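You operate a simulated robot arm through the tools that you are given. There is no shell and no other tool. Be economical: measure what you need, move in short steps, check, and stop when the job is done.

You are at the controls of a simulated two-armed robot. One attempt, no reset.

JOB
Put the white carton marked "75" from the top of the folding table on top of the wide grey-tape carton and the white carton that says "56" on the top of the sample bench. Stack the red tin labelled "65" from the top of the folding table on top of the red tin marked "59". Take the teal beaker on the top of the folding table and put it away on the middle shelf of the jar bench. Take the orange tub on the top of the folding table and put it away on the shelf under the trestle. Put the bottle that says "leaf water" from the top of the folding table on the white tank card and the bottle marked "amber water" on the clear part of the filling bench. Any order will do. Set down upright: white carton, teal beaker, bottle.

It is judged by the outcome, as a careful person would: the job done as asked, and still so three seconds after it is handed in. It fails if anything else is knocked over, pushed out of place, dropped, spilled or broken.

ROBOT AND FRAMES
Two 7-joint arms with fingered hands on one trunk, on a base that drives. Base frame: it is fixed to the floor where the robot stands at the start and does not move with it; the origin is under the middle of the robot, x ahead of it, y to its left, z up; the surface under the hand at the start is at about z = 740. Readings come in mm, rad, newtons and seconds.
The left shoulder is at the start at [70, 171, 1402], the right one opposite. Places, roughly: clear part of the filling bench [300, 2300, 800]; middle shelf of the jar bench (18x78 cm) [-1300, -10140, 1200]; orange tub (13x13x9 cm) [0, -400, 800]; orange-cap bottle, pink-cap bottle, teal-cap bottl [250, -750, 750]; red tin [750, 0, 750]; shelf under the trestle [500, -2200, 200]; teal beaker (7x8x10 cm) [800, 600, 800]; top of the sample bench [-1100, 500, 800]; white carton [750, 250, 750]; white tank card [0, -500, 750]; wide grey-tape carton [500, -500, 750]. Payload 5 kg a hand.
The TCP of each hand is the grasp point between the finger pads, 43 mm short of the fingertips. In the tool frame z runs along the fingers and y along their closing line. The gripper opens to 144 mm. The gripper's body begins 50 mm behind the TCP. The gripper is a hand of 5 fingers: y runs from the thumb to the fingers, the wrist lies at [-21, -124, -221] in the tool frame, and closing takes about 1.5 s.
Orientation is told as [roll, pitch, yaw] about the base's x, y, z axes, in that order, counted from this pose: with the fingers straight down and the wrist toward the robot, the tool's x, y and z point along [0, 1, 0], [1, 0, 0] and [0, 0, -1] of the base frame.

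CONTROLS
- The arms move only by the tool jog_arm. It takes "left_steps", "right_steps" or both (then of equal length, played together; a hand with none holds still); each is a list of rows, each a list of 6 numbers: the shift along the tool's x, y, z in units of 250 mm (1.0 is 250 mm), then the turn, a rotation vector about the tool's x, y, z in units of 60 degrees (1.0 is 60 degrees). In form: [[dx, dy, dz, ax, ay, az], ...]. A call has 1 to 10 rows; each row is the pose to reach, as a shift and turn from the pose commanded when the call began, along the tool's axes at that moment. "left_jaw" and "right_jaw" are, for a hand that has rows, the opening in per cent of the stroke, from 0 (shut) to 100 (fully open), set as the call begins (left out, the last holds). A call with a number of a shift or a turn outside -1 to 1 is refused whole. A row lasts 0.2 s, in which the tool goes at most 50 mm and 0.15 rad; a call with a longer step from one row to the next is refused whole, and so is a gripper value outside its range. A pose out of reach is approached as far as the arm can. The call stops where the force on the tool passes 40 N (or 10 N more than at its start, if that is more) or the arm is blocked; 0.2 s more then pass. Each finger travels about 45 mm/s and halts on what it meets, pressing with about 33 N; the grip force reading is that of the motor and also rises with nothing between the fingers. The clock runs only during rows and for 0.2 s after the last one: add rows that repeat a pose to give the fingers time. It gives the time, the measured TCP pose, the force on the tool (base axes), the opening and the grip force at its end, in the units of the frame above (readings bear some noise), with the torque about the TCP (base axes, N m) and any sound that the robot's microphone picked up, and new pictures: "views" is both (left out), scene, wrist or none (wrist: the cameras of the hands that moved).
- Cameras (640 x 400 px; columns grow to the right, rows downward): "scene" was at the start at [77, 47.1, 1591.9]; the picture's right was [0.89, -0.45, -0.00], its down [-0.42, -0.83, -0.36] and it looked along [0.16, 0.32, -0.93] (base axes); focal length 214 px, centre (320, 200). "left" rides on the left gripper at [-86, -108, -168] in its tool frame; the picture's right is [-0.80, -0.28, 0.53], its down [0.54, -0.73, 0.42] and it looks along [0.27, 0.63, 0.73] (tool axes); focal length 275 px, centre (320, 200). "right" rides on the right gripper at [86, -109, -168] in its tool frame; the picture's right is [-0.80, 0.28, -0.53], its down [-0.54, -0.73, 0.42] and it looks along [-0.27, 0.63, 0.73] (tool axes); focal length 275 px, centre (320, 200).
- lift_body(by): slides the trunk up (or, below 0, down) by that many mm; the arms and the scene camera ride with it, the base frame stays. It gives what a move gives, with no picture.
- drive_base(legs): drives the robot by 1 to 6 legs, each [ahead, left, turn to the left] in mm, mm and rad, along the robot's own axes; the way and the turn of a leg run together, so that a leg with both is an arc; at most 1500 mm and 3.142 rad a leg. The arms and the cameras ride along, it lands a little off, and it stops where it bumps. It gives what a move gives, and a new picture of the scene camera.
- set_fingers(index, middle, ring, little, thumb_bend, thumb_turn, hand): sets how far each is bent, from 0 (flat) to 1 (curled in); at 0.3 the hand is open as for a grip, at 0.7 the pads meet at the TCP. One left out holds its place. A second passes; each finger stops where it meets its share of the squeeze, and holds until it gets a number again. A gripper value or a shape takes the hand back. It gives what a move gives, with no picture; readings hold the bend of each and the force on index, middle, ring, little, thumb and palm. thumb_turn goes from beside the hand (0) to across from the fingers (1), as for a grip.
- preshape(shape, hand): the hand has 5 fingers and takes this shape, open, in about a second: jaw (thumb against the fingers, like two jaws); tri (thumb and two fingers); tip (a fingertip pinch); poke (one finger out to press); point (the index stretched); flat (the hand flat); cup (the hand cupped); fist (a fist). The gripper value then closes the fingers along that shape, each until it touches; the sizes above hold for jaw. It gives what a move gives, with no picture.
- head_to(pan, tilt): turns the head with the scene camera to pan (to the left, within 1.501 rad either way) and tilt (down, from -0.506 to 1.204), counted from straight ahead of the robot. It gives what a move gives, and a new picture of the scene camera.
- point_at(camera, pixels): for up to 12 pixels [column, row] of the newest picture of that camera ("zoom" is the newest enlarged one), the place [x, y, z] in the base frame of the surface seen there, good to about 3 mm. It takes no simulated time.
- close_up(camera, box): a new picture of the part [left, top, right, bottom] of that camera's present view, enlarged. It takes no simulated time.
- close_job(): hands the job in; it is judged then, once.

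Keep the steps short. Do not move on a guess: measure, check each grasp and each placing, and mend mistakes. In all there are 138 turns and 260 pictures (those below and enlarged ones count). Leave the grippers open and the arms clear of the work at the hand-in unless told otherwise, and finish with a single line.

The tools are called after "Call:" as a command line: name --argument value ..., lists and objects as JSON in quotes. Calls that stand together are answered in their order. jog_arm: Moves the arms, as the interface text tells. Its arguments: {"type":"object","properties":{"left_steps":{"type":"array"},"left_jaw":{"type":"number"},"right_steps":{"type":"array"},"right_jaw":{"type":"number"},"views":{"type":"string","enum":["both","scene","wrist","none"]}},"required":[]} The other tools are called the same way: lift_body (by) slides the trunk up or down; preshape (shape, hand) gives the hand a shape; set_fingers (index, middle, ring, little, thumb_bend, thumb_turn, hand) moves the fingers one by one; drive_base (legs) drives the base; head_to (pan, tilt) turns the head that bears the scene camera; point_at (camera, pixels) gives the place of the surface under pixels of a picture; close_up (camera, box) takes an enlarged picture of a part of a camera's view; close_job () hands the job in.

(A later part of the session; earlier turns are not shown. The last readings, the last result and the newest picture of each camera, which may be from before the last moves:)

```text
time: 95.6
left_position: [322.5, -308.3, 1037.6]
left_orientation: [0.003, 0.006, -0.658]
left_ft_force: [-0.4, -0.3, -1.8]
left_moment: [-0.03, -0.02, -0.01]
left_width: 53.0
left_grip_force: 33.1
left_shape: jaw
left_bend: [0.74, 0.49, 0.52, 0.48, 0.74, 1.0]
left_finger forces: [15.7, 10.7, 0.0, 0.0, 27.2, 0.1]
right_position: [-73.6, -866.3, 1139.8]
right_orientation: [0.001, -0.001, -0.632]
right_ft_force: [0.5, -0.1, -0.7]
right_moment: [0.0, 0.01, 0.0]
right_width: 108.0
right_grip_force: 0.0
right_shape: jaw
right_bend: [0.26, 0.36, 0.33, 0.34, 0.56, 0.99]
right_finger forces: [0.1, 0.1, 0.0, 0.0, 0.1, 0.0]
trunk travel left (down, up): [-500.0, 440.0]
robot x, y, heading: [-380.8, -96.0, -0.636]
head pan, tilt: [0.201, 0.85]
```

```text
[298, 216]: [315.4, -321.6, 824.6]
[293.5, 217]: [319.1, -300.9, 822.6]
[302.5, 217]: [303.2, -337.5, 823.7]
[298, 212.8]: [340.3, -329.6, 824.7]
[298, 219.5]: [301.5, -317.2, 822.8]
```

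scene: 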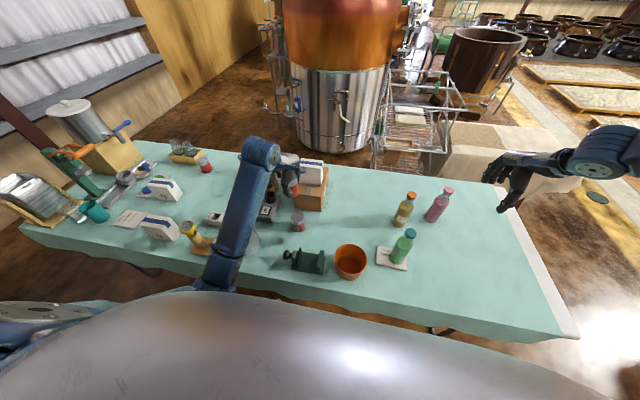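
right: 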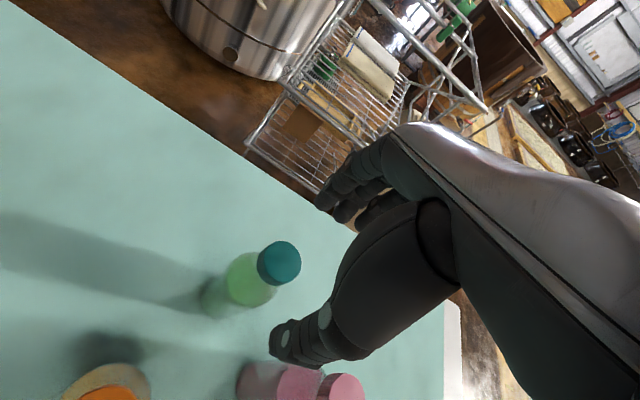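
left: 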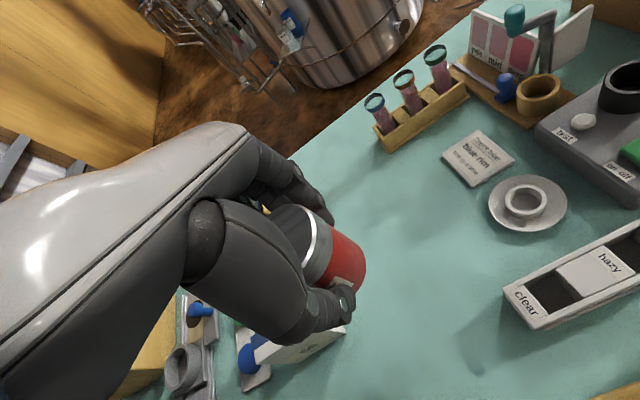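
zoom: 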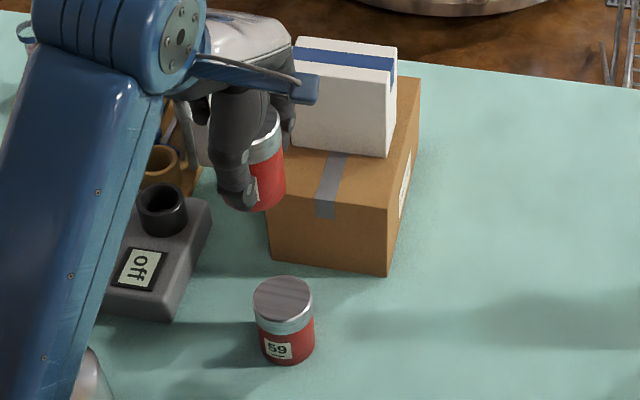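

Shift 14 mm right and lower to z≈905 above tin 59 (contact expected ≈886).

Call:
jog_arm --left_steps '[[-0.057, -0.007, 0.1, 0, 0, 0], [-0.057, -0.007, 0.25, 0, 0, 0], [-0.057, -0.007, 0.38, 0, 0, 0], [-0.057, -0.007, 0.47, 0, 0, 0], [-0.057, -0.007, 0.53, 0, 0, 0], [-0.057, -0.007, 0.53, 0, 0, 0]]' --views "both"

Call:
close_up --camera "scene" --box '[266, 180, 330, 240]'

Call:
close_up --camera "left" --box '[200, 150, 440, 350]'

```text
time: 97.0
left_position: [312.8, -318.0, 906.6]
left_orientation: [0.003, 0.003, -0.658]
left_ft_force: [0.0, 0.7, -1.2]
left_moment: [0.0, 0.02, -0.04]
left_width: 53.2
left_grip_force: 32.5
left_shape: jaw
left_bend: [0.74, 0.49, 0.52, 0.48, 0.74, 1.0]
left_finger forces: [15.5, 10.8, 0.0, 0.1, 27.2, 0.0]
right_position: [-73.4, -868.4, 1139.4]
right_orientation: [-0.001, 0.0, -0.633]
right_ft_force: [0.2, -0.3, -1.4]
right_moment: [0.01, 0.0, 0.01]
right_width: 108.6
right_grip_force: 0.0
right_shape: jaw
right_bend: [0.26, 0.36, 0.33, 0.34, 0.56, 0.99]
right_finger forces: [0.0, 0.1, 0.0, 0.0, 0.1, 0.0]
trunk travel left (down, up): [-500.0, 440.0]
robot x, y, heading: [-374.6, -96.9, -0.635]
head pan, tilt: [0.201, 0.85]
```

scene: 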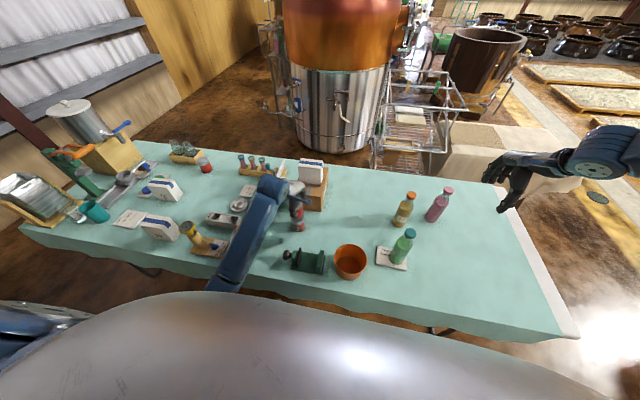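
left: 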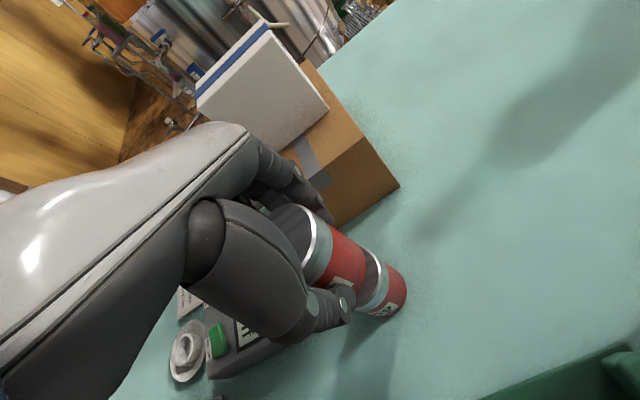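

```text
6.67 times, centred on (298, 210) of scene
```

zoom: 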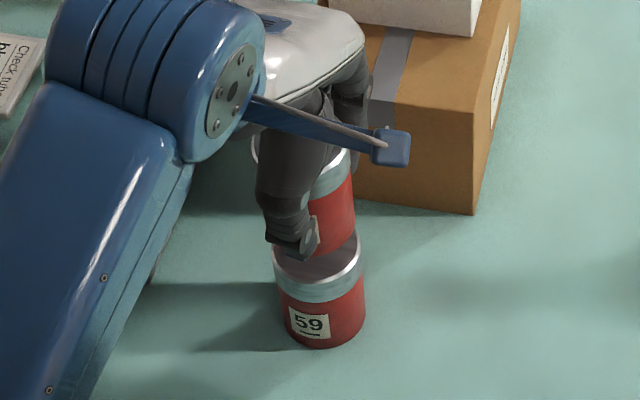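

```text
2.00 times, centred on (320, 250) of left
```

zoom: 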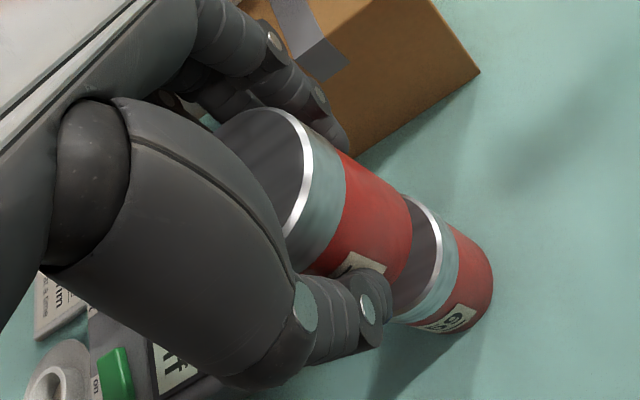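

Well aligned (perhaps 3 mm left); nudge right 3 mm and lower to contact.

Call:
jog_arm --left_steps '[[-0.012, 0, 0.02, 0, 0, 0], [-0.012, 0, 0.04, 0, 0, 0], [-0.012, 0, 0.055, 0, 0, 0], [-0.012, 0, 0.068, 0, 0, 0], [-0.012, 0, 0.078, 0, 0, 0], [-0.012, 0, 0.086, 0, 0, 0], [-0.012, 0, 0.086, 0, 0, 0]]' --views "none"

```text
time: 98.6
left_position: [310.2, -322.0, 884.2]
left_orientation: [0.005, 0.004, -0.659]
left_ft_force: [-0.1, 0.5, 3.8]
left_moment: [-0.06, -0.09, 0.03]
left_width: 53.0
left_grip_force: 33.2
left_shape: jaw
left_bend: [0.74, 0.49, 0.52, 0.48, 0.74, 1.0]
left_finger forces: [15.5, 10.8, 0.1, 0.1, 27.4, 0.0]
right_position: [-74.7, -868.0, 1139.2]
right_orientation: [0.0, 0.001, -0.634]
right_ft_force: [-0.6, 0.4, -0.6]
right_moment: [-0.01, 0.0, 0.0]
right_width: 108.1
right_grip_force: 0.2
right_shape: jaw
right_bend: [0.26, 0.36, 0.33, 0.34, 0.56, 0.99]
right_finger forces: [0.1, 0.1, 0.0, 0.0, 0.0, 0.1]
trunk travel left (down, up): [-500.0, 440.0]
robot x, y, heading: [-376.1, -96.1, -0.641]
head pan, tilt: [0.201, 0.85]
```

Contact (≈4 N). Open, look, then lift.

Call:
jog_arm --left_steps '[[0, 0, 0, 0, 0, 0], [0, 0, 0, 0, 0, 0], [0, 0, 0, 0, 0, 0], [0, 0, 0, 0, 0, 0], [0, 0, 0, 0, 0, 0], [0, 0, 0, 0, 0, 0]]' --left_jaw 70 --views "wrist"

Call:
jog_arm --left_steps '[[0, 0, -0.06, 0, 0, 0], [0, 0, -0.16, 0, 0, 0], [0, 0, -0.34, 0, 0, 0], [0, 0, -0.52, 0, 0, 0], [0, 0, -0.7, 0, 0, 0], [0, 0, -0.88, 0, 0, 0], [0, 0, -1, 0, 0, 0]]' --views "both"

Call:
close_up --camera "scene" --box '[266, 180, 330, 240]'

```text
time: 100.0
left_position: [311.5, -321.5, 884.7]
left_orientation: [0.004, 0.006, -0.659]
left_ft_force: [0.4, 0.0, -1.5]
left_moment: [-0.03, 0.01, -0.01]
left_width: 100.5
left_grip_force: 0.0
left_shape: jaw
left_bend: [0.27, 0.37, 0.35, 0.35, 0.6, 0.99]
left_finger forces: [0.0, 0.0, 0.0, 0.1, 0.1, 0.0]
right_position: [-74.3, -867.3, 1139.0]
right_orientation: [0.001, 0.001, -0.634]
right_ft_force: [0.1, 0.3, 0.6]
right_moment: [-0.01, 0.03, -0.01]
right_width: 107.9
right_grip_force: 0.0
right_shape: jaw
right_bend: [0.26, 0.36, 0.33, 0.34, 0.56, 0.99]
right_finger forces: [0.0, 0.0, 0.1, 0.0, 0.0, 0.0]
trunk travel left (down, up): [-500.0, 440.0]
robot x, y, heading: [-380.1, -96.4, -0.641]
head pan, tilt: [0.201, 0.85]
```

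left: 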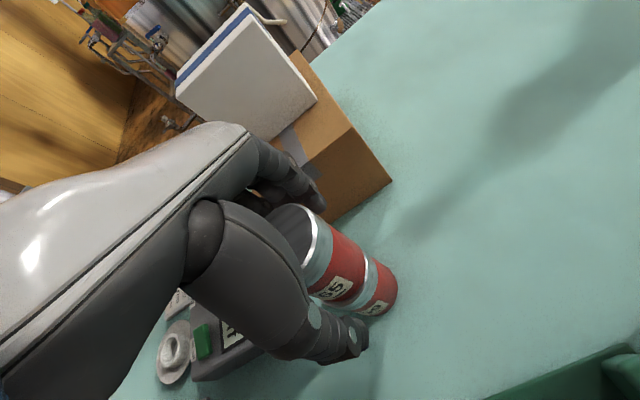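

```text
time: 101.6
left_position: [309.6, -322.7, 1134.7]
left_orientation: [0.003, 0.005, -0.658]
left_ft_force: [0.2, -0.1, -0.1]
left_moment: [-0.03, -0.02, -0.02]
left_width: 100.3
left_grip_force: 0.1
left_shape: jaw
left_bend: [0.27, 0.37, 0.35, 0.35, 0.6, 0.99]
left_finger forces: [0.0, 0.0, 0.0, 0.0, 0.0, 0.1]
right_position: [-74.5, -867.2, 1140.0]
right_orientation: [0.001, 0.0, -0.635]
right_ft_force: [-0.1, 1.0, -0.4]
right_moment: [0.06, 0.03, 0.03]
right_width: 107.9
right_grip_force: 0.1
right_shape: jaw
right_bend: [0.26, 0.36, 0.33, 0.34, 0.56, 0.99]
right_finger forces: [0.1, 0.1, 0.0, 0.0, 0.0, 0.0]
trunk travel left (down, up): [-500.0, 440.0]
robot x, y, heading: [-375.9, -93.6, -0.638]
head pan, tilt: [0.201, 0.85]
```

scene: 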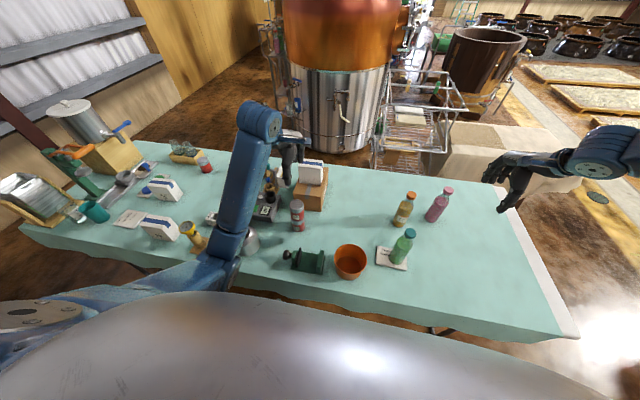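
left: 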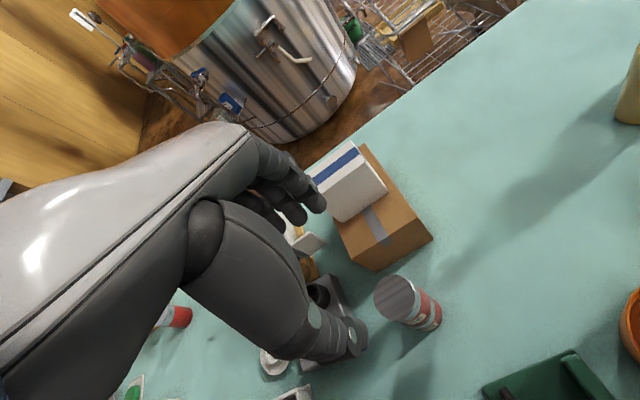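

```text
6.67 times, centred on (298, 210) of scene
```

zoom: 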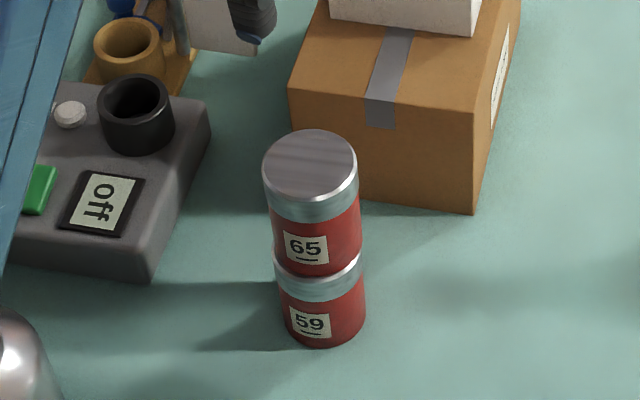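

Tins stacked. Next amber bottle: drive the base so that the left hand ends above it.

Call:
drive_base --legs '[[0, -471, 0.008], [131, 0, 0]]'

Call:
close_up --camera "scene" --box '[230, 160, 358, 240]'

```text
time: 105.3
left_position: [133.0, -772.3, 1133.8]
left_orientation: [0.004, 0.003, -0.648]
left_ft_force: [-0.5, 0.2, -0.8]
left_moment: [0.03, 0.01, 0.03]
left_width: 100.4
left_grip_force: 0.0
left_shape: jaw
left_bend: [0.27, 0.37, 0.35, 0.35, 0.6, 0.99]
left_finger forces: [0.1, 0.0, 0.0, 0.0, 0.1, 0.0]
right_position: [-245.5, -1321.2, 1141.2]
right_orientation: [0.004, -0.001, -0.625]
right_ft_force: [-1.0, 0.3, -0.6]
right_moment: [0.01, -0.02, 0.0]
right_width: 107.9
right_grip_force: 0.0
right_shape: jaw
right_bend: [0.26, 0.36, 0.33, 0.34, 0.56, 0.99]
right_finger forces: [0.1, 0.1, 0.0, 0.0, 0.1, 0.1]
trunk travel left (down, up): [-500.0, 440.0]
robot x, y, heading: [-552.0, -555.7, -0.626]
head pan, tilt: [0.201, 0.85]
```

scene: 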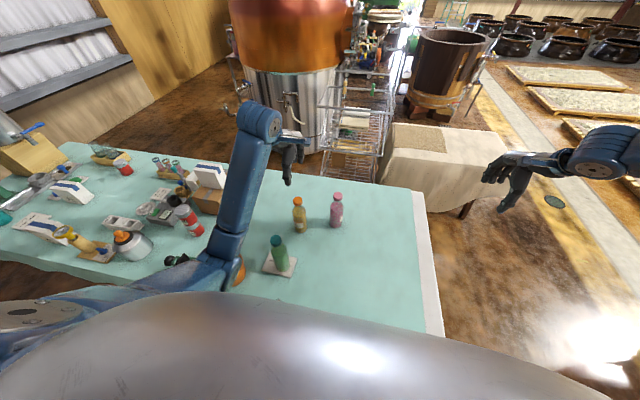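

```text
5.00 times, centred on (294, 200) of scene
```

zoom: 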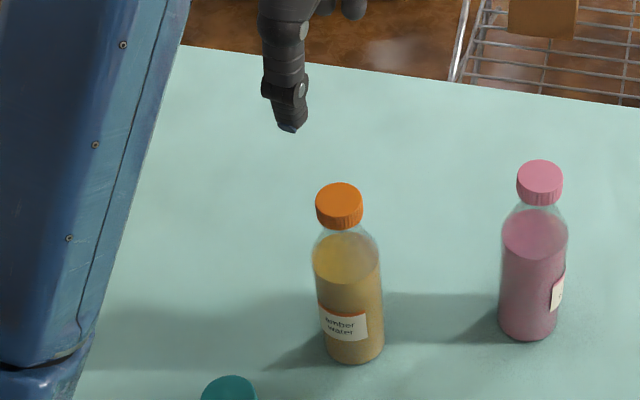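

Call:
point_at --camera "zoom" --pixels '[[339, 200], [325, 200], [353, 200], [339, 190], [339, 209], [230, 390]]'

Call:
close_up --camera "scene" --box '[326, 205, 350, 220]'

```text
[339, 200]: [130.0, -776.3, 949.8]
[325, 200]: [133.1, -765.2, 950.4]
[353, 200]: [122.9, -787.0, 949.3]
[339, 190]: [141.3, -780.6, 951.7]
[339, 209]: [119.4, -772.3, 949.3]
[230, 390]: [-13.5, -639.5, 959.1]
```

```text
16.00 times, centred on (338, 212) of scene
```

zoom: 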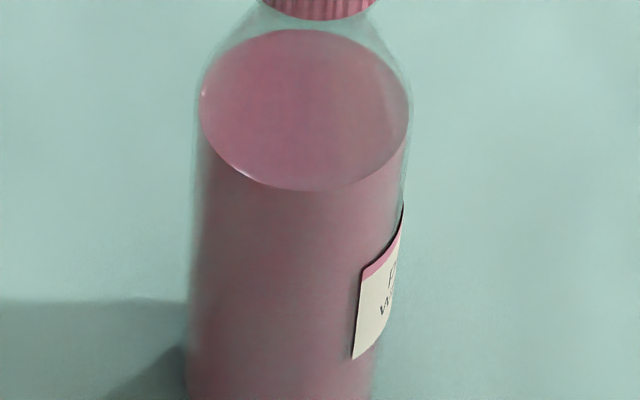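

Amber cap centre ≈ (131,-777). Descend to z≈1000 and check forearm clearance over the leaf bottle.

Call:
jog_arm --left_steps '[[-0.02, 0.008, 0.18, 0, 0, 0], [-0.02, 0.008, 0.36, 0, 0, 0], [-0.02, 0.008, 0.52, 0, 0, 0], [-0.02, 0.008, 0.52, 0, 0, 0]]' --views "both"

Call:
close_up --camera "scene" --box '[210, 160, 338, 280]'

Call:
point_at --camera "zoom" --pixels '[[200, 150], [240, 100], [220, 200], [190, 250], [180, 300]]'

```text
time: 106.3
left_position: [130.2, -777.1, 1005.2]
left_orientation: [0.002, 0.003, -0.65]
left_ft_force: [-0.2, 0.3, -0.6]
left_moment: [-0.01, 0.02, 0.01]
left_width: 100.4
left_grip_force: 0.0
left_shape: jaw
left_bend: [0.27, 0.37, 0.35, 0.35, 0.6, 0.99]
left_finger forces: [0.0, 0.0, 0.0, 0.1, 0.0, 0.0]
right_position: [-244.3, -1321.6, 1140.1]
right_orientation: [0.0, -0.002, -0.625]
right_ft_force: [0.1, 0.4, -0.1]
right_moment: [-0.03, -0.04, -0.01]
right_width: 108.3
right_grip_force: 0.0
right_shape: jaw
right_bend: [0.26, 0.36, 0.33, 0.34, 0.56, 0.99]
right_finger forces: [0.0, 0.1, 0.0, 0.0, 0.0, 0.1]
trunk travel left (down, up): [-500.0, 440.0]
robot x, y, heading: [-554.7, -554.8, -0.631]
head pan, tilt: [0.201, 0.85]
```

scene: 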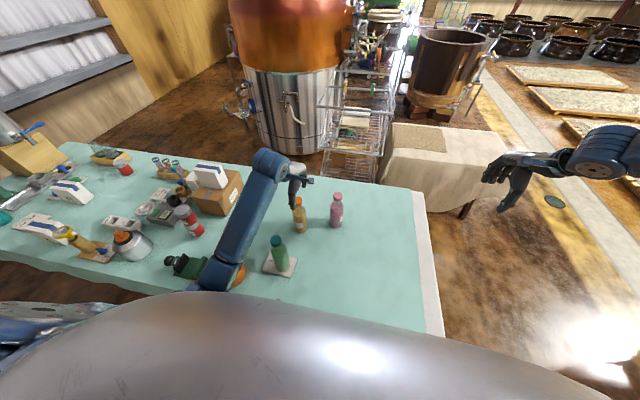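
left: 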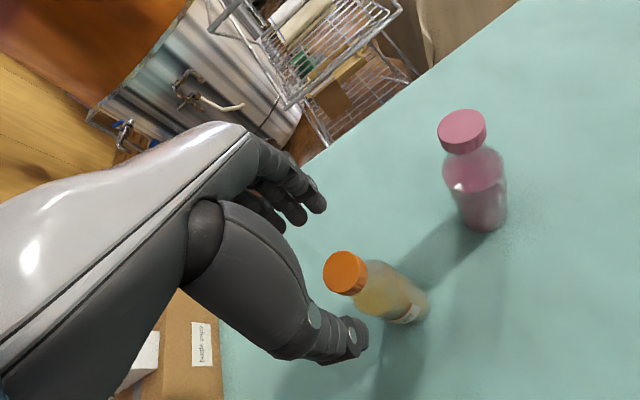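

```text
3.33 times, centred on (274, 220) of scene
```

zoom: 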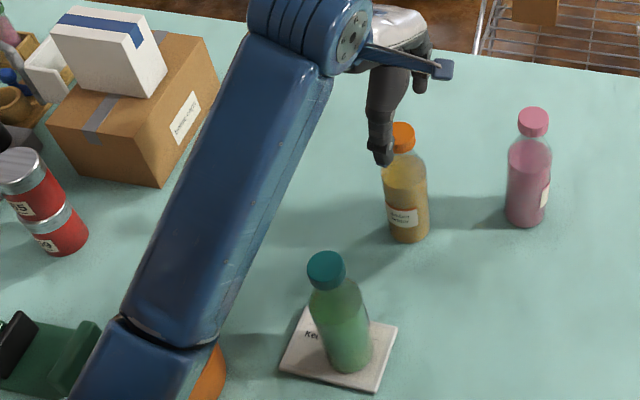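

```text
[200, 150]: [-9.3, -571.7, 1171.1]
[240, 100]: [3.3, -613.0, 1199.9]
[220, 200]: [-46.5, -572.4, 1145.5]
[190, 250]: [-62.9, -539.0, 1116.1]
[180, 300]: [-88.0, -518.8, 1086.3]
```

Forearm passes well above the leaf bottle. Lower 80 mm and grip.

Call:
jog_arm --left_steps '[[0.0, 0.004, 0.12, 0, 0, 0], [0, 0.004, 0.22, 0, 0, 0], [0, 0.004, 0.32, 0, 0, 0], [0, 0.004, 0.32, 0, 0, 0]]' --views "both"

Call:
jog_arm --left_steps '[[0, 0, 0, 0, 0, 0], [0, 0, 0, 0, 0, 0], [0, 0, 0, 0, 0, 0], [0, 0, 0, 0, 0, 0], [0, 0, 0, 0, 0, 0], [0, 0, 0, 0, 0, 0], [0, 0, 0, 0, 0, 0], [0, 0, 0, 0, 0, 0], [0, 0, 0, 0, 0, 0]]' --left_jaw 0 --views "wrist"

```text
time: 107.3
left_position: [132.9, -779.4, 924.7]
left_orientation: [0.002, 0.003, -0.651]
left_ft_force: [-0.2, -0.2, -1.3]
left_moment: [0.0, -0.02, 0.0]
left_width: 100.3
left_grip_force: 0.0
left_shape: jaw
left_bend: [0.27, 0.37, 0.35, 0.35, 0.6, 0.99]
left_finger forces: [0.0, 0.0, 0.0, 0.1, 0.1, 0.1]
right_position: [-243.4, -1321.0, 1139.3]
right_orientation: [0.0, -0.001, -0.624]
right_ft_force: [0.2, -0.8, -0.1]
right_moment: [-0.02, 0.01, 0.02]
right_width: 108.1
right_grip_force: 0.0
right_shape: jaw
right_bend: [0.26, 0.36, 0.33, 0.34, 0.56, 0.99]
right_finger forces: [0.0, 0.1, 0.1, 0.0, 0.0, 0.0]
trunk travel left (down, up): [-500.0, 440.0]
robot x, y, heading: [-554.9, -552.9, -0.631]
head pan, tilt: [0.201, 0.85]
```

scene: 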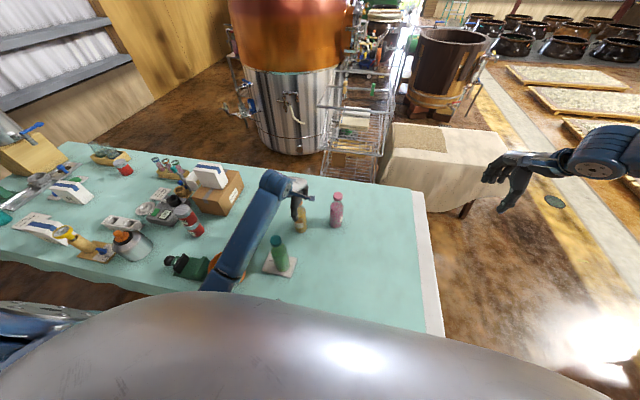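
left: 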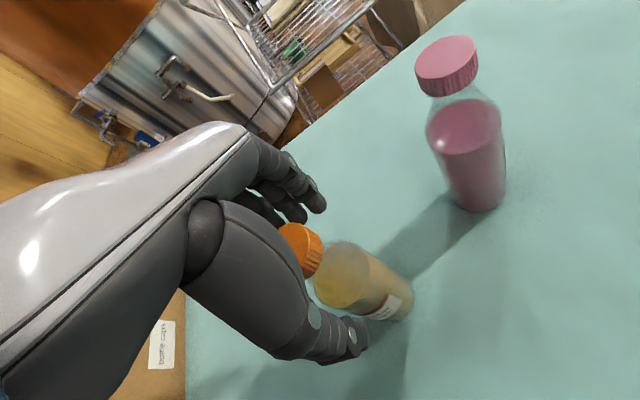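

```text
time: 109.3
left_position: [131.6, -778.4, 925.8]
left_orientation: [0.005, 0.004, -0.649]
left_ft_force: [-0.3, -0.6, -0.5]
left_moment: [0.0, 0.01, 0.0]
left_width: 38.0
left_grip_force: 32.8
left_shape: jaw
left_bend: [0.73, 0.58, 0.63, 0.6, 0.74, 1.0]
left_finger forces: [14.9, 8.7, 0.1, 0.0, 28.1, 0.1]
right_position: [-242.7, -1322.5, 1139.6]
right_orientation: [0.0, 0.0, -0.625]
right_ft_force: [-0.2, 0.4, 0.6]
right_moment: [0.01, -0.02, 0.0]
right_width: 108.1
right_grip_force: 0.0
right_shape: jaw
right_bend: [0.26, 0.36, 0.33, 0.34, 0.56, 0.99]
right_finger forces: [0.0, 0.0, 0.0, 0.0, 0.0, 0.0]
trunk travel left (down, up): [-500.0, 440.0]
robot x, y, heading: [-553.1, -553.4, -0.626]
head pan, tilt: [0.201, 0.85]
```

left: 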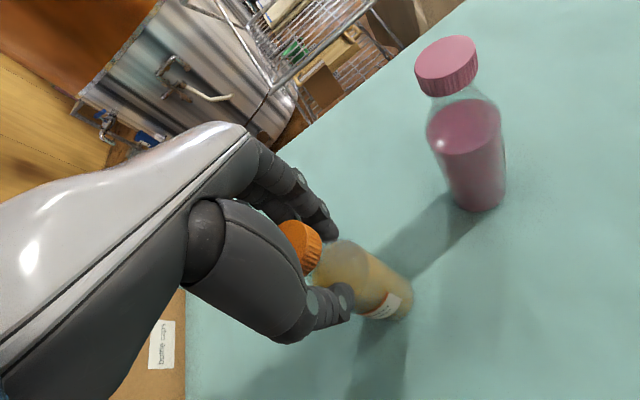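

Gripped. Lift to ≈1170, then back off and turn to face left along the aisle, and advance.

Call:
jog_arm --left_steps '[[0, 0, -0.05, 0, 0, 0], [0, 0, -0.2, 0, 0, 0], [0, 0, -0.38, 0, 0, 0], [0, 0, -0.56, 0, 0, 0], [0, 0, -0.74, 0, 0, 0], [0, 0, -0.92, 0, 0, 0], [0, 0, -0.98, 0, 0, 0]]' --views "wrist"

Call:
drive_base --legs '[[-400, 0, 0], [0, 0, 1.571], [1100, 0, 0]]'

Call:
head_to --pan 0.7 --tilt 0.6

```text
time: 110.9
left_position: [134.2, -778.4, 1169.7]
left_orientation: [0.003, 0.004, -0.649]
left_ft_force: [0.1, -0.5, -6.5]
left_moment: [0.0, 0.0, -0.01]
left_width: 37.2
left_grip_force: 33.0
left_shape: jaw
left_bend: [0.73, 0.58, 0.63, 0.61, 0.74, 1.0]
left_finger forces: [15.6, 9.7, 0.1, 0.0, 27.1, 0.0]
right_position: [-243.3, -1322.2, 1138.5]
right_orientation: [0.0, 0.0, -0.626]
right_ft_force: [-0.3, 0.6, 0.6]
right_moment: [-0.02, -0.02, 0.01]
right_width: 107.9
right_grip_force: 0.2
right_shape: jaw
right_bend: [0.26, 0.36, 0.33, 0.34, 0.56, 0.99]
right_finger forces: [0.0, 0.0, 0.1, 0.1, 0.0, 0.1]
trunk travel left (down, up): [-500.0, 440.0]
robot x, y, heading: [-554.5, -552.8, -0.626]
head pan, tilt: [0.201, 0.85]
```

left: 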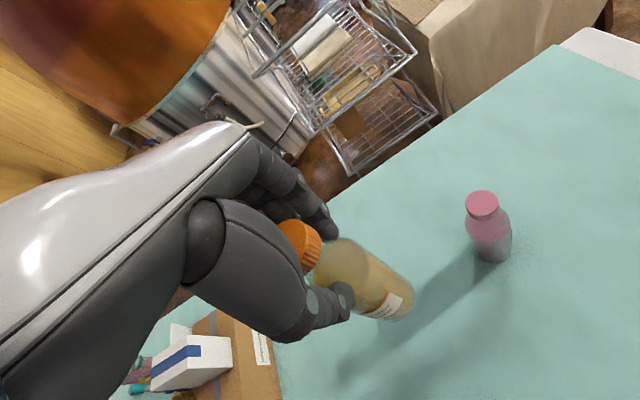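

```text
time: 122.5
left_position: [-146.0, 1307.0, 1170.9]
left_orientation: [0.005, 0.005, 1.006]
left_ft_force: [-0.5, -0.4, -5.4]
left_moment: [0.02, 0.0, -0.01]
left_width: 36.7
left_grip_force: 33.1
left_shape: jaw
left_bend: [0.73, 0.58, 0.63, 0.61, 0.74, 1.0]
left_finger forces: [15.9, 10.0, 0.0, 0.0, 26.5, 0.0]
right_position: [427.8, 976.3, 1140.6]
right_orientation: [0.0, -0.002, 1.028]
right_ft_force: [0.1, -0.2, -0.4]
right_moment: [0.0, -0.01, 0.02]
right_width: 107.8
right_grip_force: 0.0
right_shape: jaw
right_bend: [0.26, 0.36, 0.33, 0.34, 0.56, 0.99]
right_finger forces: [0.1, 0.0, 0.0, 0.0, 0.1, 0.0]
trunk travel left (down, up): [-500.0, 440.0]
robot x, y, heading: [-313.7, 607.5, 1.024]
head pan, tilt: [0.201, 0.85]
```

scene: 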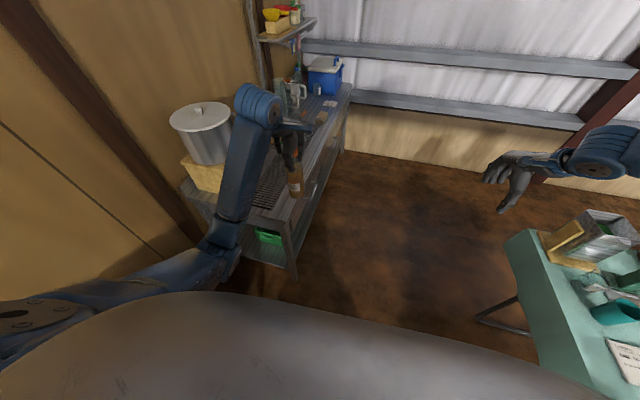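

```text
time: 123.4
left_position: [-145.2, 1308.9, 1170.1]
left_orientation: [0.004, 0.005, 1.007]
left_ft_force: [0.2, -0.7, -5.8]
left_moment: [-0.02, -0.03, -0.03]
left_width: 36.7
left_grip_force: 33.0
left_shape: jaw
left_bend: [0.73, 0.58, 0.63, 0.61, 0.74, 1.0]
left_finger forces: [15.9, 10.0, 0.0, 0.0, 26.5, 0.1]
right_position: [426.3, 978.2, 1139.7]
right_orientation: [0.0, 0.0, 1.027]
right_ft_force: [-0.4, 0.8, -0.7]
right_moment: [0.01, 0.01, 0.0]
right_width: 108.3
right_grip_force: 0.0
right_shape: jaw
right_bend: [0.26, 0.36, 0.33, 0.34, 0.56, 0.99]
right_finger forces: [0.0, 0.1, 0.0, 0.0, 0.0, 0.0]
trunk travel left (down, up): [-500.0, 440.0]
robot x, y, heading: [-311.8, 602.1, 1.028]
head pan, tilt: [0.7, 0.6]
```

scene: 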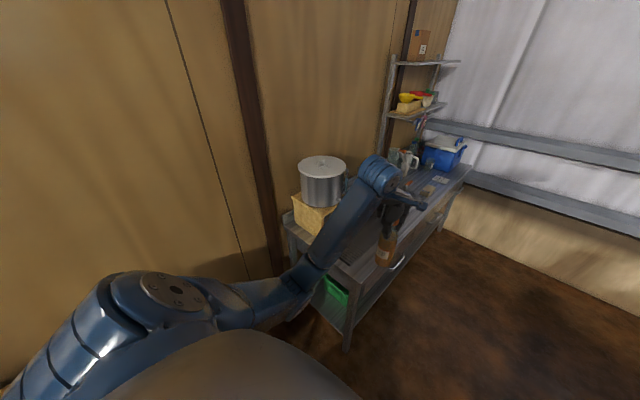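

Call:
point_at --camera "scene" --pixels '[[345, 266], [470, 168], [410, 215], [440, 190], [395, 232], [420, 185], [285, 220], [445, 155], [408, 160], [350, 240]]'

Call:
close_up --camera "scene" --box '[340, 130, 500, 230]'

```text
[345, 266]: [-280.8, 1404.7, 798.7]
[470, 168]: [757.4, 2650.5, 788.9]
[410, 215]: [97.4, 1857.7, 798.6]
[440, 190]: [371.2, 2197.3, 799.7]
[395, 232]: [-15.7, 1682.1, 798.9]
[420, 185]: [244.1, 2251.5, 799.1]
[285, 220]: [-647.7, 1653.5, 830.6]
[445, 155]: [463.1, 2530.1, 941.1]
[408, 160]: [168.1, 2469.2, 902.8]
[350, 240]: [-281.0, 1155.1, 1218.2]
```

```text
4.00 times, centred on (420, 180) of scene
```

zoom: 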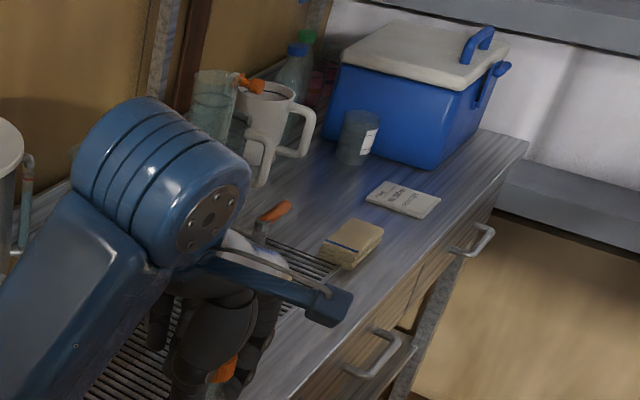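

Call:
point_at --camera "zoom" --pixels '[[352, 228], [345, 265], [368, 190], [440, 205], [405, 215], [355, 162], [320, 190], [400, 250], [262, 185], [320, 300], [440, 150], [300, 240]]'

```text
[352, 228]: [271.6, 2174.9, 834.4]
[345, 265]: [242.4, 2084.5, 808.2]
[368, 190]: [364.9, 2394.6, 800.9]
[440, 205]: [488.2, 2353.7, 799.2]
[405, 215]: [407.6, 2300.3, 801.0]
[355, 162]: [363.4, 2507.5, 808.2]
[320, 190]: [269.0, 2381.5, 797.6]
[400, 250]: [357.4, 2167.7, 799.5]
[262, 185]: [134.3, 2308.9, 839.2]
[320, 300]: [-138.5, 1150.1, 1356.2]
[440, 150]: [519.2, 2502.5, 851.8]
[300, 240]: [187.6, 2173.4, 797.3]
```

Bench top z≈799; the clear spot is near (295,2310), between the block, card and jug. Driving there so the bottle ends above it.

Call:
drive_base --legs '[[1213, -96, 0], [0, 0, 0.37]]'

Call:
head_to --pan 0.2 --tilt 0.8

```text
time: 130.8
left_position: [278.7, 2311.7, 1170.1]
left_orientation: [0.003, 0.005, 1.395]
left_ft_force: [0.2, 0.5, -6.3]
left_moment: [0.02, -0.01, 0.01]
left_width: 36.6
left_grip_force: 32.8
left_shape: jaw
left_bend: [0.73, 0.58, 0.63, 0.61, 0.74, 1.0]
left_finger forces: [16.3, 9.8, 0.1, 0.0, 26.3, 0.0]
right_position: [935.4, 2225.7, 1140.0]
right_orientation: [0.001, 0.0, 1.42]
right_ft_force: [-1.0, 0.3, -0.1]
right_moment: [0.01, 0.04, -0.02]
right_width: 108.1
right_grip_force: 0.0
right_shape: jaw
right_bend: [0.26, 0.36, 0.33, 0.34, 0.56, 0.99]
right_finger forces: [0.0, 0.0, 0.1, 0.0, 0.0, 0.1]
trunk travel left (down, up): [-500.0, 440.0]
robot x, y, heading: [397.4, 1600.0, 1.417]
head pan, tilt: [0.7, 0.6]
```

scene: 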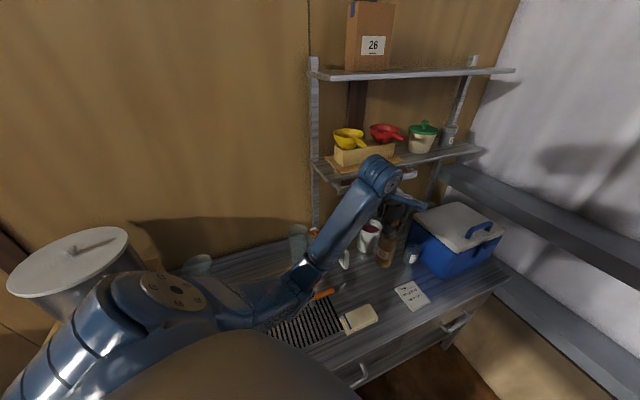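

```text
time: 131.7
left_position: [280.9, 2312.6, 1169.4]
left_orientation: [0.004, 0.005, 1.397]
left_ft_force: [0.6, 0.1, -5.9]
left_moment: [0.02, 0.01, 0.04]
left_width: 36.9
left_grip_force: 33.2
left_shape: jaw
left_bend: [0.73, 0.58, 0.63, 0.61, 0.74, 1.0]
left_finger forces: [16.2, 10.1, 0.0, 0.0, 26.3, 0.0]
right_position: [934.3, 2225.0, 1140.0]
right_orientation: [0.0, 0.001, 1.419]
right_ft_force: [0.0, 0.5, 0.9]
right_moment: [0.02, 0.02, -0.01]
right_width: 108.2
right_grip_force: 0.1
right_shape: jaw
right_bend: [0.26, 0.36, 0.33, 0.34, 0.56, 0.99]
right_finger forces: [0.0, 0.1, 0.0, 0.1, 0.1, 0.0]
trunk travel left (down, up): [-500.0, 440.0]
robot x, y, heading: [393.2, 1597.4, 1.418]
head pan, tilt: [0.201, 0.799]
```

scene: 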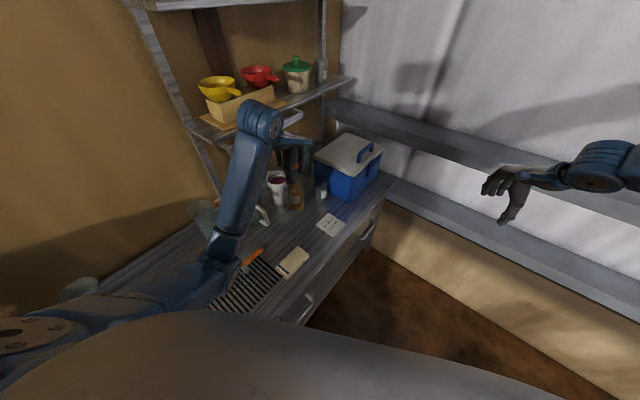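

Check the space: shelf edge above and the items around the landing spot.

Call:
close_up --camera "scene" --box '[220, 140, 380, 280]'

Call:
point_at --camera "scene" --pixels '[[210, 140], [345, 80], [277, 190], [322, 192], [330, 225], [292, 262], [296, 207], [300, 235], [280, 232], [262, 105], [310, 212], [270, 210]]'

```text
2.86 times, centred on (300, 210) of scene
```

zoom: 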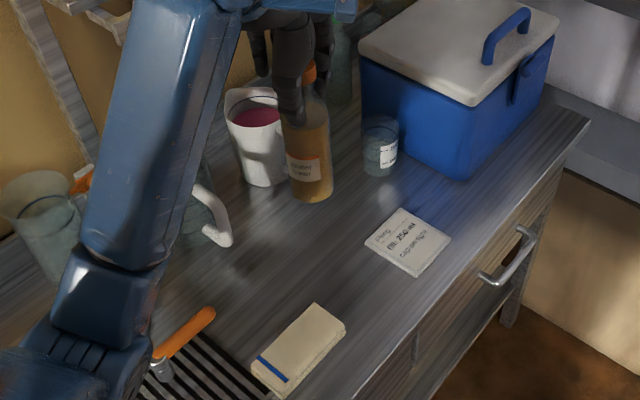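

```text
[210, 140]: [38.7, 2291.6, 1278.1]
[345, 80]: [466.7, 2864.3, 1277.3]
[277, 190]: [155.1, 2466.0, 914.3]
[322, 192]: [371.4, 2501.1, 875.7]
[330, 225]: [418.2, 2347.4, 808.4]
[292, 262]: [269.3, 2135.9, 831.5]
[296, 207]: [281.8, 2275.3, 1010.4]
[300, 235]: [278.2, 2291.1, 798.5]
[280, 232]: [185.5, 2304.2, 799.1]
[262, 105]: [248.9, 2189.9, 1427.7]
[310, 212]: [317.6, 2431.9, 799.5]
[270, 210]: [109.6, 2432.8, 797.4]
```

Landing spot below (281,2312) is bare. Lower 165 mm.

Call:
jog_arm --left_steps '[[0, 0, 0.16, 0, 0, 0], [0, 0, 0.32, 0, 0, 0], [0, 0, 0.46, 0, 0, 0], [0, 0, 0.58, 0, 0, 0], [0, 0, 0.66, 0, 0, 0], [0, 0, 0.66, 0, 0, 0]]' --views "both"

Call:
jog_arm --left_steps '[[0, 0, 0.03, 0, 0, 0], [0, 0, 0.05, 0, 0, 0], [0, 0, 0.06, 0, 0, 0], [0, 0, 0.07, 0, 0, 0], [0, 0, 0.076, 0, 0, 0], [0, 0, 0.076, 0, 0, 0]]' --views "none"

```text
time: 133.1
left_position: [278.8, 2311.9, 1002.2]
left_orientation: [0.003, 0.007, 1.394]
left_ft_force: [0.6, 0.6, -5.6]
left_moment: [0.02, 0.02, 0.02]
left_width: 36.6
left_grip_force: 33.2
left_shape: jaw
left_bend: [0.73, 0.58, 0.63, 0.61, 0.75, 1.0]
left_finger forces: [16.6, 10.6, 0.0, 0.0, 26.4, 0.0]
right_position: [933.7, 2225.0, 1139.4]
right_orientation: [0.002, 0.001, 1.421]
right_ft_force: [-0.2, 0.0, 0.4]
right_moment: [0.0, 0.01, -0.03]
right_width: 108.2
right_grip_force: 0.1
right_shape: jaw
right_bend: [0.26, 0.36, 0.33, 0.34, 0.56, 0.99]
right_finger forces: [0.1, 0.1, 0.1, 0.0, 0.0, 0.0]
trunk travel left (down, up): [-500.0, 440.0]
robot x, y, heading: [397.3, 1600.7, 1.421]
head pan, tilt: [0.201, 0.799]
```

scene: 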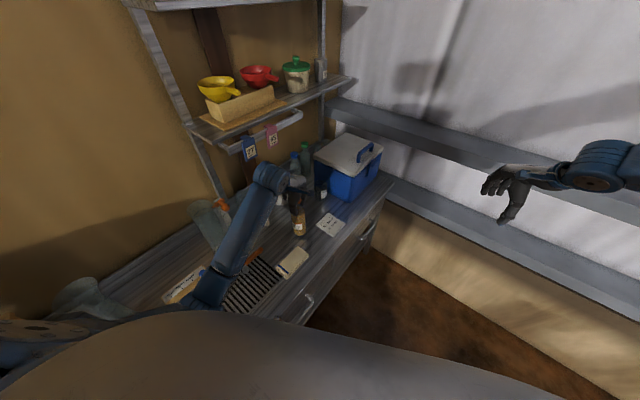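
left: 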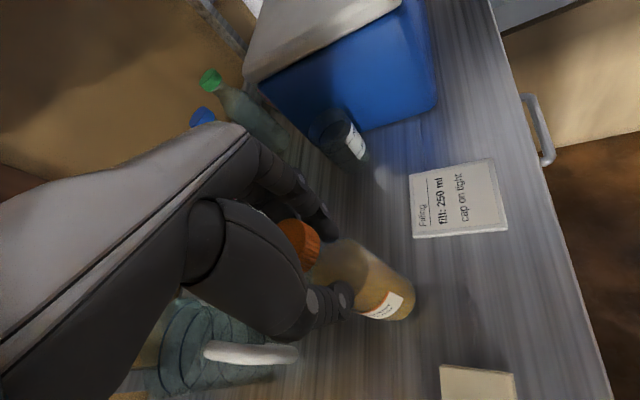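

```text
time: 134.5
left_position: [278.6, 2311.7, 985.8]
left_orientation: [0.004, 0.003, 1.396]
left_ft_force: [-0.3, -0.9, -0.8]
left_moment: [0.02, 0.02, -0.02]
left_width: 36.7
left_grip_force: 32.8
left_shape: jaw
left_bend: [0.73, 0.58, 0.63, 0.61, 0.75, 1.0]
left_finger forces: [16.9, 10.9, 0.0, 0.1, 27.4, 0.1]
right_position: [935.3, 2224.7, 1138.9]
right_orientation: [-0.001, 0.0, 1.421]
right_ft_force: [-0.9, 0.4, -0.3]
right_moment: [-0.04, 0.03, 0.02]
right_width: 108.1
right_grip_force: 0.0
right_shape: jaw
right_bend: [0.26, 0.36, 0.33, 0.34, 0.56, 0.99]
right_finger forces: [0.0, 0.0, 0.1, 0.0, 0.1, 0.0]
trunk travel left (down, up): [-500.0, 440.0]
robot x, y, heading: [395.3, 1598.7, 1.418]
head pan, tilt: [0.201, 0.799]
```

Bottle rests (weight gone). Open modestly and lift.

Call:
jog_arm --left_steps '[[0, 0, 0.004, 0, 0, 0], [0, 0, 0.004, 0, 0, 0], [0, 0, 0.004, 0, 0, 0], [0, 0, 0.004, 0, 0, 0], [0, 0, 0.004, 0, 0, 0], [0, 0, 0.004, 0, 0, 0]]' --left_jaw 60 --views "wrist"

Call:
jog_arm --left_steps '[[0, 0, -0.06, 0, 0, 0], [0, 0, -0.16, 0, 0, 0], [0, 0, -0.34, 0, 0, 0], [0, 0, -0.52, 0, 0, 0], [0, 0, -0.7, 0, 0, 0], [0, 0, -0.74, 0, 0, 0]]' --views "both"

Call:
close_up --camera "scene" --box '[220, 140, 380, 280]'

```text
time: 135.9
left_position: [279.3, 2310.3, 984.5]
left_orientation: [0.003, 0.006, 1.395]
left_ft_force: [-0.1, 0.5, -0.6]
left_moment: [-0.02, 0.02, -0.05]
left_width: 85.9
left_grip_force: 0.0
left_shape: jaw
left_bend: [0.74, 0.41, 0.38, 0.43, 0.66, 1.0]
left_finger forces: [0.1, 0.1, 0.1, 0.1, 0.0, 0.1]
right_position: [934.8, 2224.3, 1139.3]
right_orientation: [0.0, 0.0, 1.422]
right_ft_force: [0.4, 0.4, -0.3]
right_moment: [-0.02, 0.01, 0.02]
right_width: 108.3
right_grip_force: 0.0
right_shape: jaw
right_bend: [0.26, 0.36, 0.33, 0.34, 0.56, 0.99]
right_finger forces: [0.1, 0.0, 0.0, 0.0, 0.0, 0.0]
trunk travel left (down, up): [-500.0, 440.0]
robot x, y, heading: [392.3, 1597.7, 1.417]
head pan, tilt: [0.201, 0.799]
```

left: 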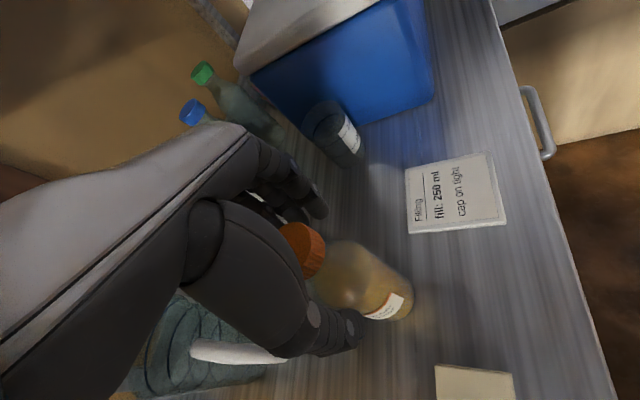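

```text
time: 137.3
left_position: [280.3, 2311.5, 1170.6]
left_orientation: [0.004, 0.006, 1.397]
left_ft_force: [0.1, 0.0, -0.2]
left_moment: [0.0, 0.0, -0.02]
left_width: 86.1
left_grip_force: 0.1
left_shape: jaw
left_bend: [0.74, 0.41, 0.38, 0.43, 0.66, 1.0]
left_finger forces: [0.0, 0.0, 0.1, 0.1, 0.0, 0.1]
right_position: [934.1, 2225.0, 1138.6]
right_orientation: [0.0, -0.001, 1.421]
right_ft_force: [0.5, -0.4, -0.3]
right_moment: [0.01, 0.0, 0.02]
right_width: 108.1
right_grip_force: 0.0
right_shape: jaw
right_bend: [0.26, 0.36, 0.33, 0.34, 0.56, 0.99]
right_finger forces: [0.1, 0.1, 0.0, 0.0, 0.0, 0.1]
trunk travel left (down, up): [-500.0, 440.0]
robot x, y, heading: [390.7, 1597.7, 1.42]
head pan, tilt: [0.201, 0.799]
```

scene: 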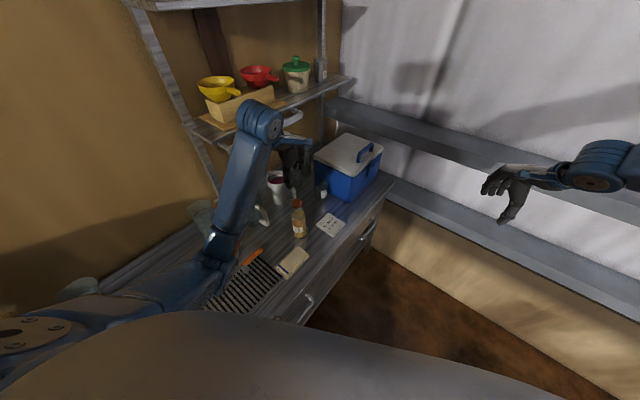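
left: 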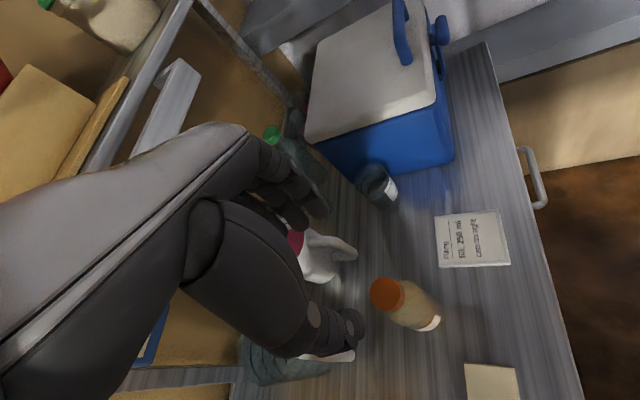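

```text
2.86 times, centred on (300, 210) of scene
```

zoom: 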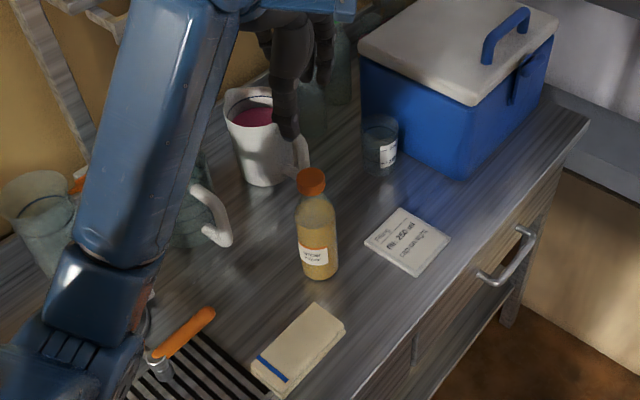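

Amber bottle placed. Now drive back to the table for carton 56.

Call:
drive_base --legs '[[0, 0, -2.05], [173, 0, 0], [0, -1086, 0]]'

Call:
head_to --pan 0.3 --tilt 0.8

```text
time: 148.7
left_position: [638.1, 421.3, 1169.5]
left_orientation: [0.002, 0.004, -0.615]
left_ft_force: [-0.5, 0.4, 0.5]
left_moment: [-0.03, 0.01, 0.02]
left_width: 86.2
left_grip_force: 0.1
left_shape: jaw
left_bend: [0.74, 0.41, 0.38, 0.43, 0.66, 1.0]
left_finger forces: [0.0, 0.1, 0.1, 0.1, 0.0, 0.0]
right_position: [281.0, -136.1, 1139.3]
right_orientation: [-0.001, 0.0, -0.589]
right_ft_force: [0.2, 0.7, 0.5]
right_moment: [-0.02, -0.01, 0.01]
right_width: 108.2
right_grip_force: 0.0
right_shape: jaw
right_bend: [0.26, 0.36, 0.33, 0.34, 0.56, 0.99]
right_finger forces: [0.0, 0.0, 0.0, 0.1, 0.0, 0.0]
trunk travel left (down, up): [-500.0, 440.0]
robot x, y, heading: [-55.4, 618.1, -0.593]
head pan, tilt: [0.201, 0.799]
```

scene: 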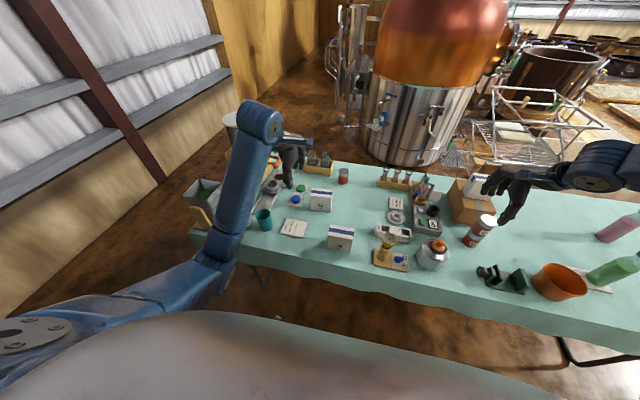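

```text
time: 149.3
left_position: [638.4, 420.2, 1171.3]
left_orientation: [0.005, 0.005, -0.613]
left_ft_force: [0.7, 1.1, -0.1]
left_moment: [0.0, -0.01, -0.01]
left_width: 85.9
left_grip_force: 0.1
left_shape: jaw
left_bend: [0.74, 0.41, 0.38, 0.43, 0.66, 1.0]
left_finger forces: [0.1, 0.1, 0.0, 0.0, 0.1, 0.1]
right_position: [280.8, -135.6, 1139.3]
right_orientation: [-0.001, -0.001, -0.59]
right_ft_force: [-0.1, 0.4, -0.7]
right_moment: [0.01, 0.01, -0.03]
right_width: 108.2
right_grip_force: 0.1
right_shape: jaw
right_bend: [0.26, 0.36, 0.33, 0.34, 0.56, 0.99]
right_finger forces: [0.0, 0.1, 0.0, 0.0, 0.0, 0.0]
trunk travel left (down, up): [-500.0, 440.0]
robot x, y, heading: [-59.8, 621.0, -0.59]
head pan, tilt: [0.3, 0.799]
```

scene: 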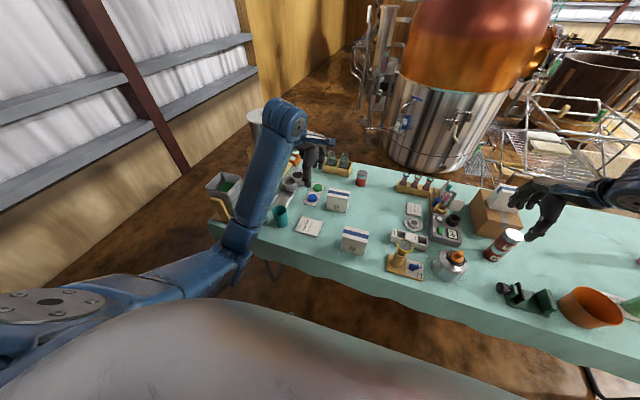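

Call:
close_up --camera "scene" --box '[290, 170, 386, 230]'

```text
6.67 times, centred on (338, 200) of scene
```

zoom: 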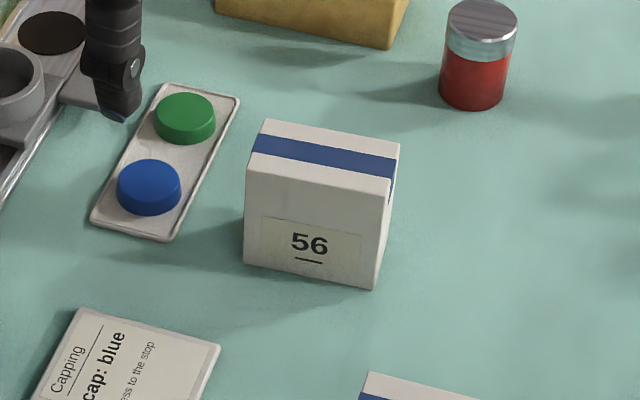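

Call:
point_at --camera "zoom" --pixels '[[268, 124], [395, 148], [388, 186], [251, 164], [325, 155], [310, 240]]'

```text
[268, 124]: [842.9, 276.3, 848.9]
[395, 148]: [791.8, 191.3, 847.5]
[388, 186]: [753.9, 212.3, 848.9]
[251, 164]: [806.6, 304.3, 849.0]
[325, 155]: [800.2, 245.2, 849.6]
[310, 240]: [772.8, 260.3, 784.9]
```

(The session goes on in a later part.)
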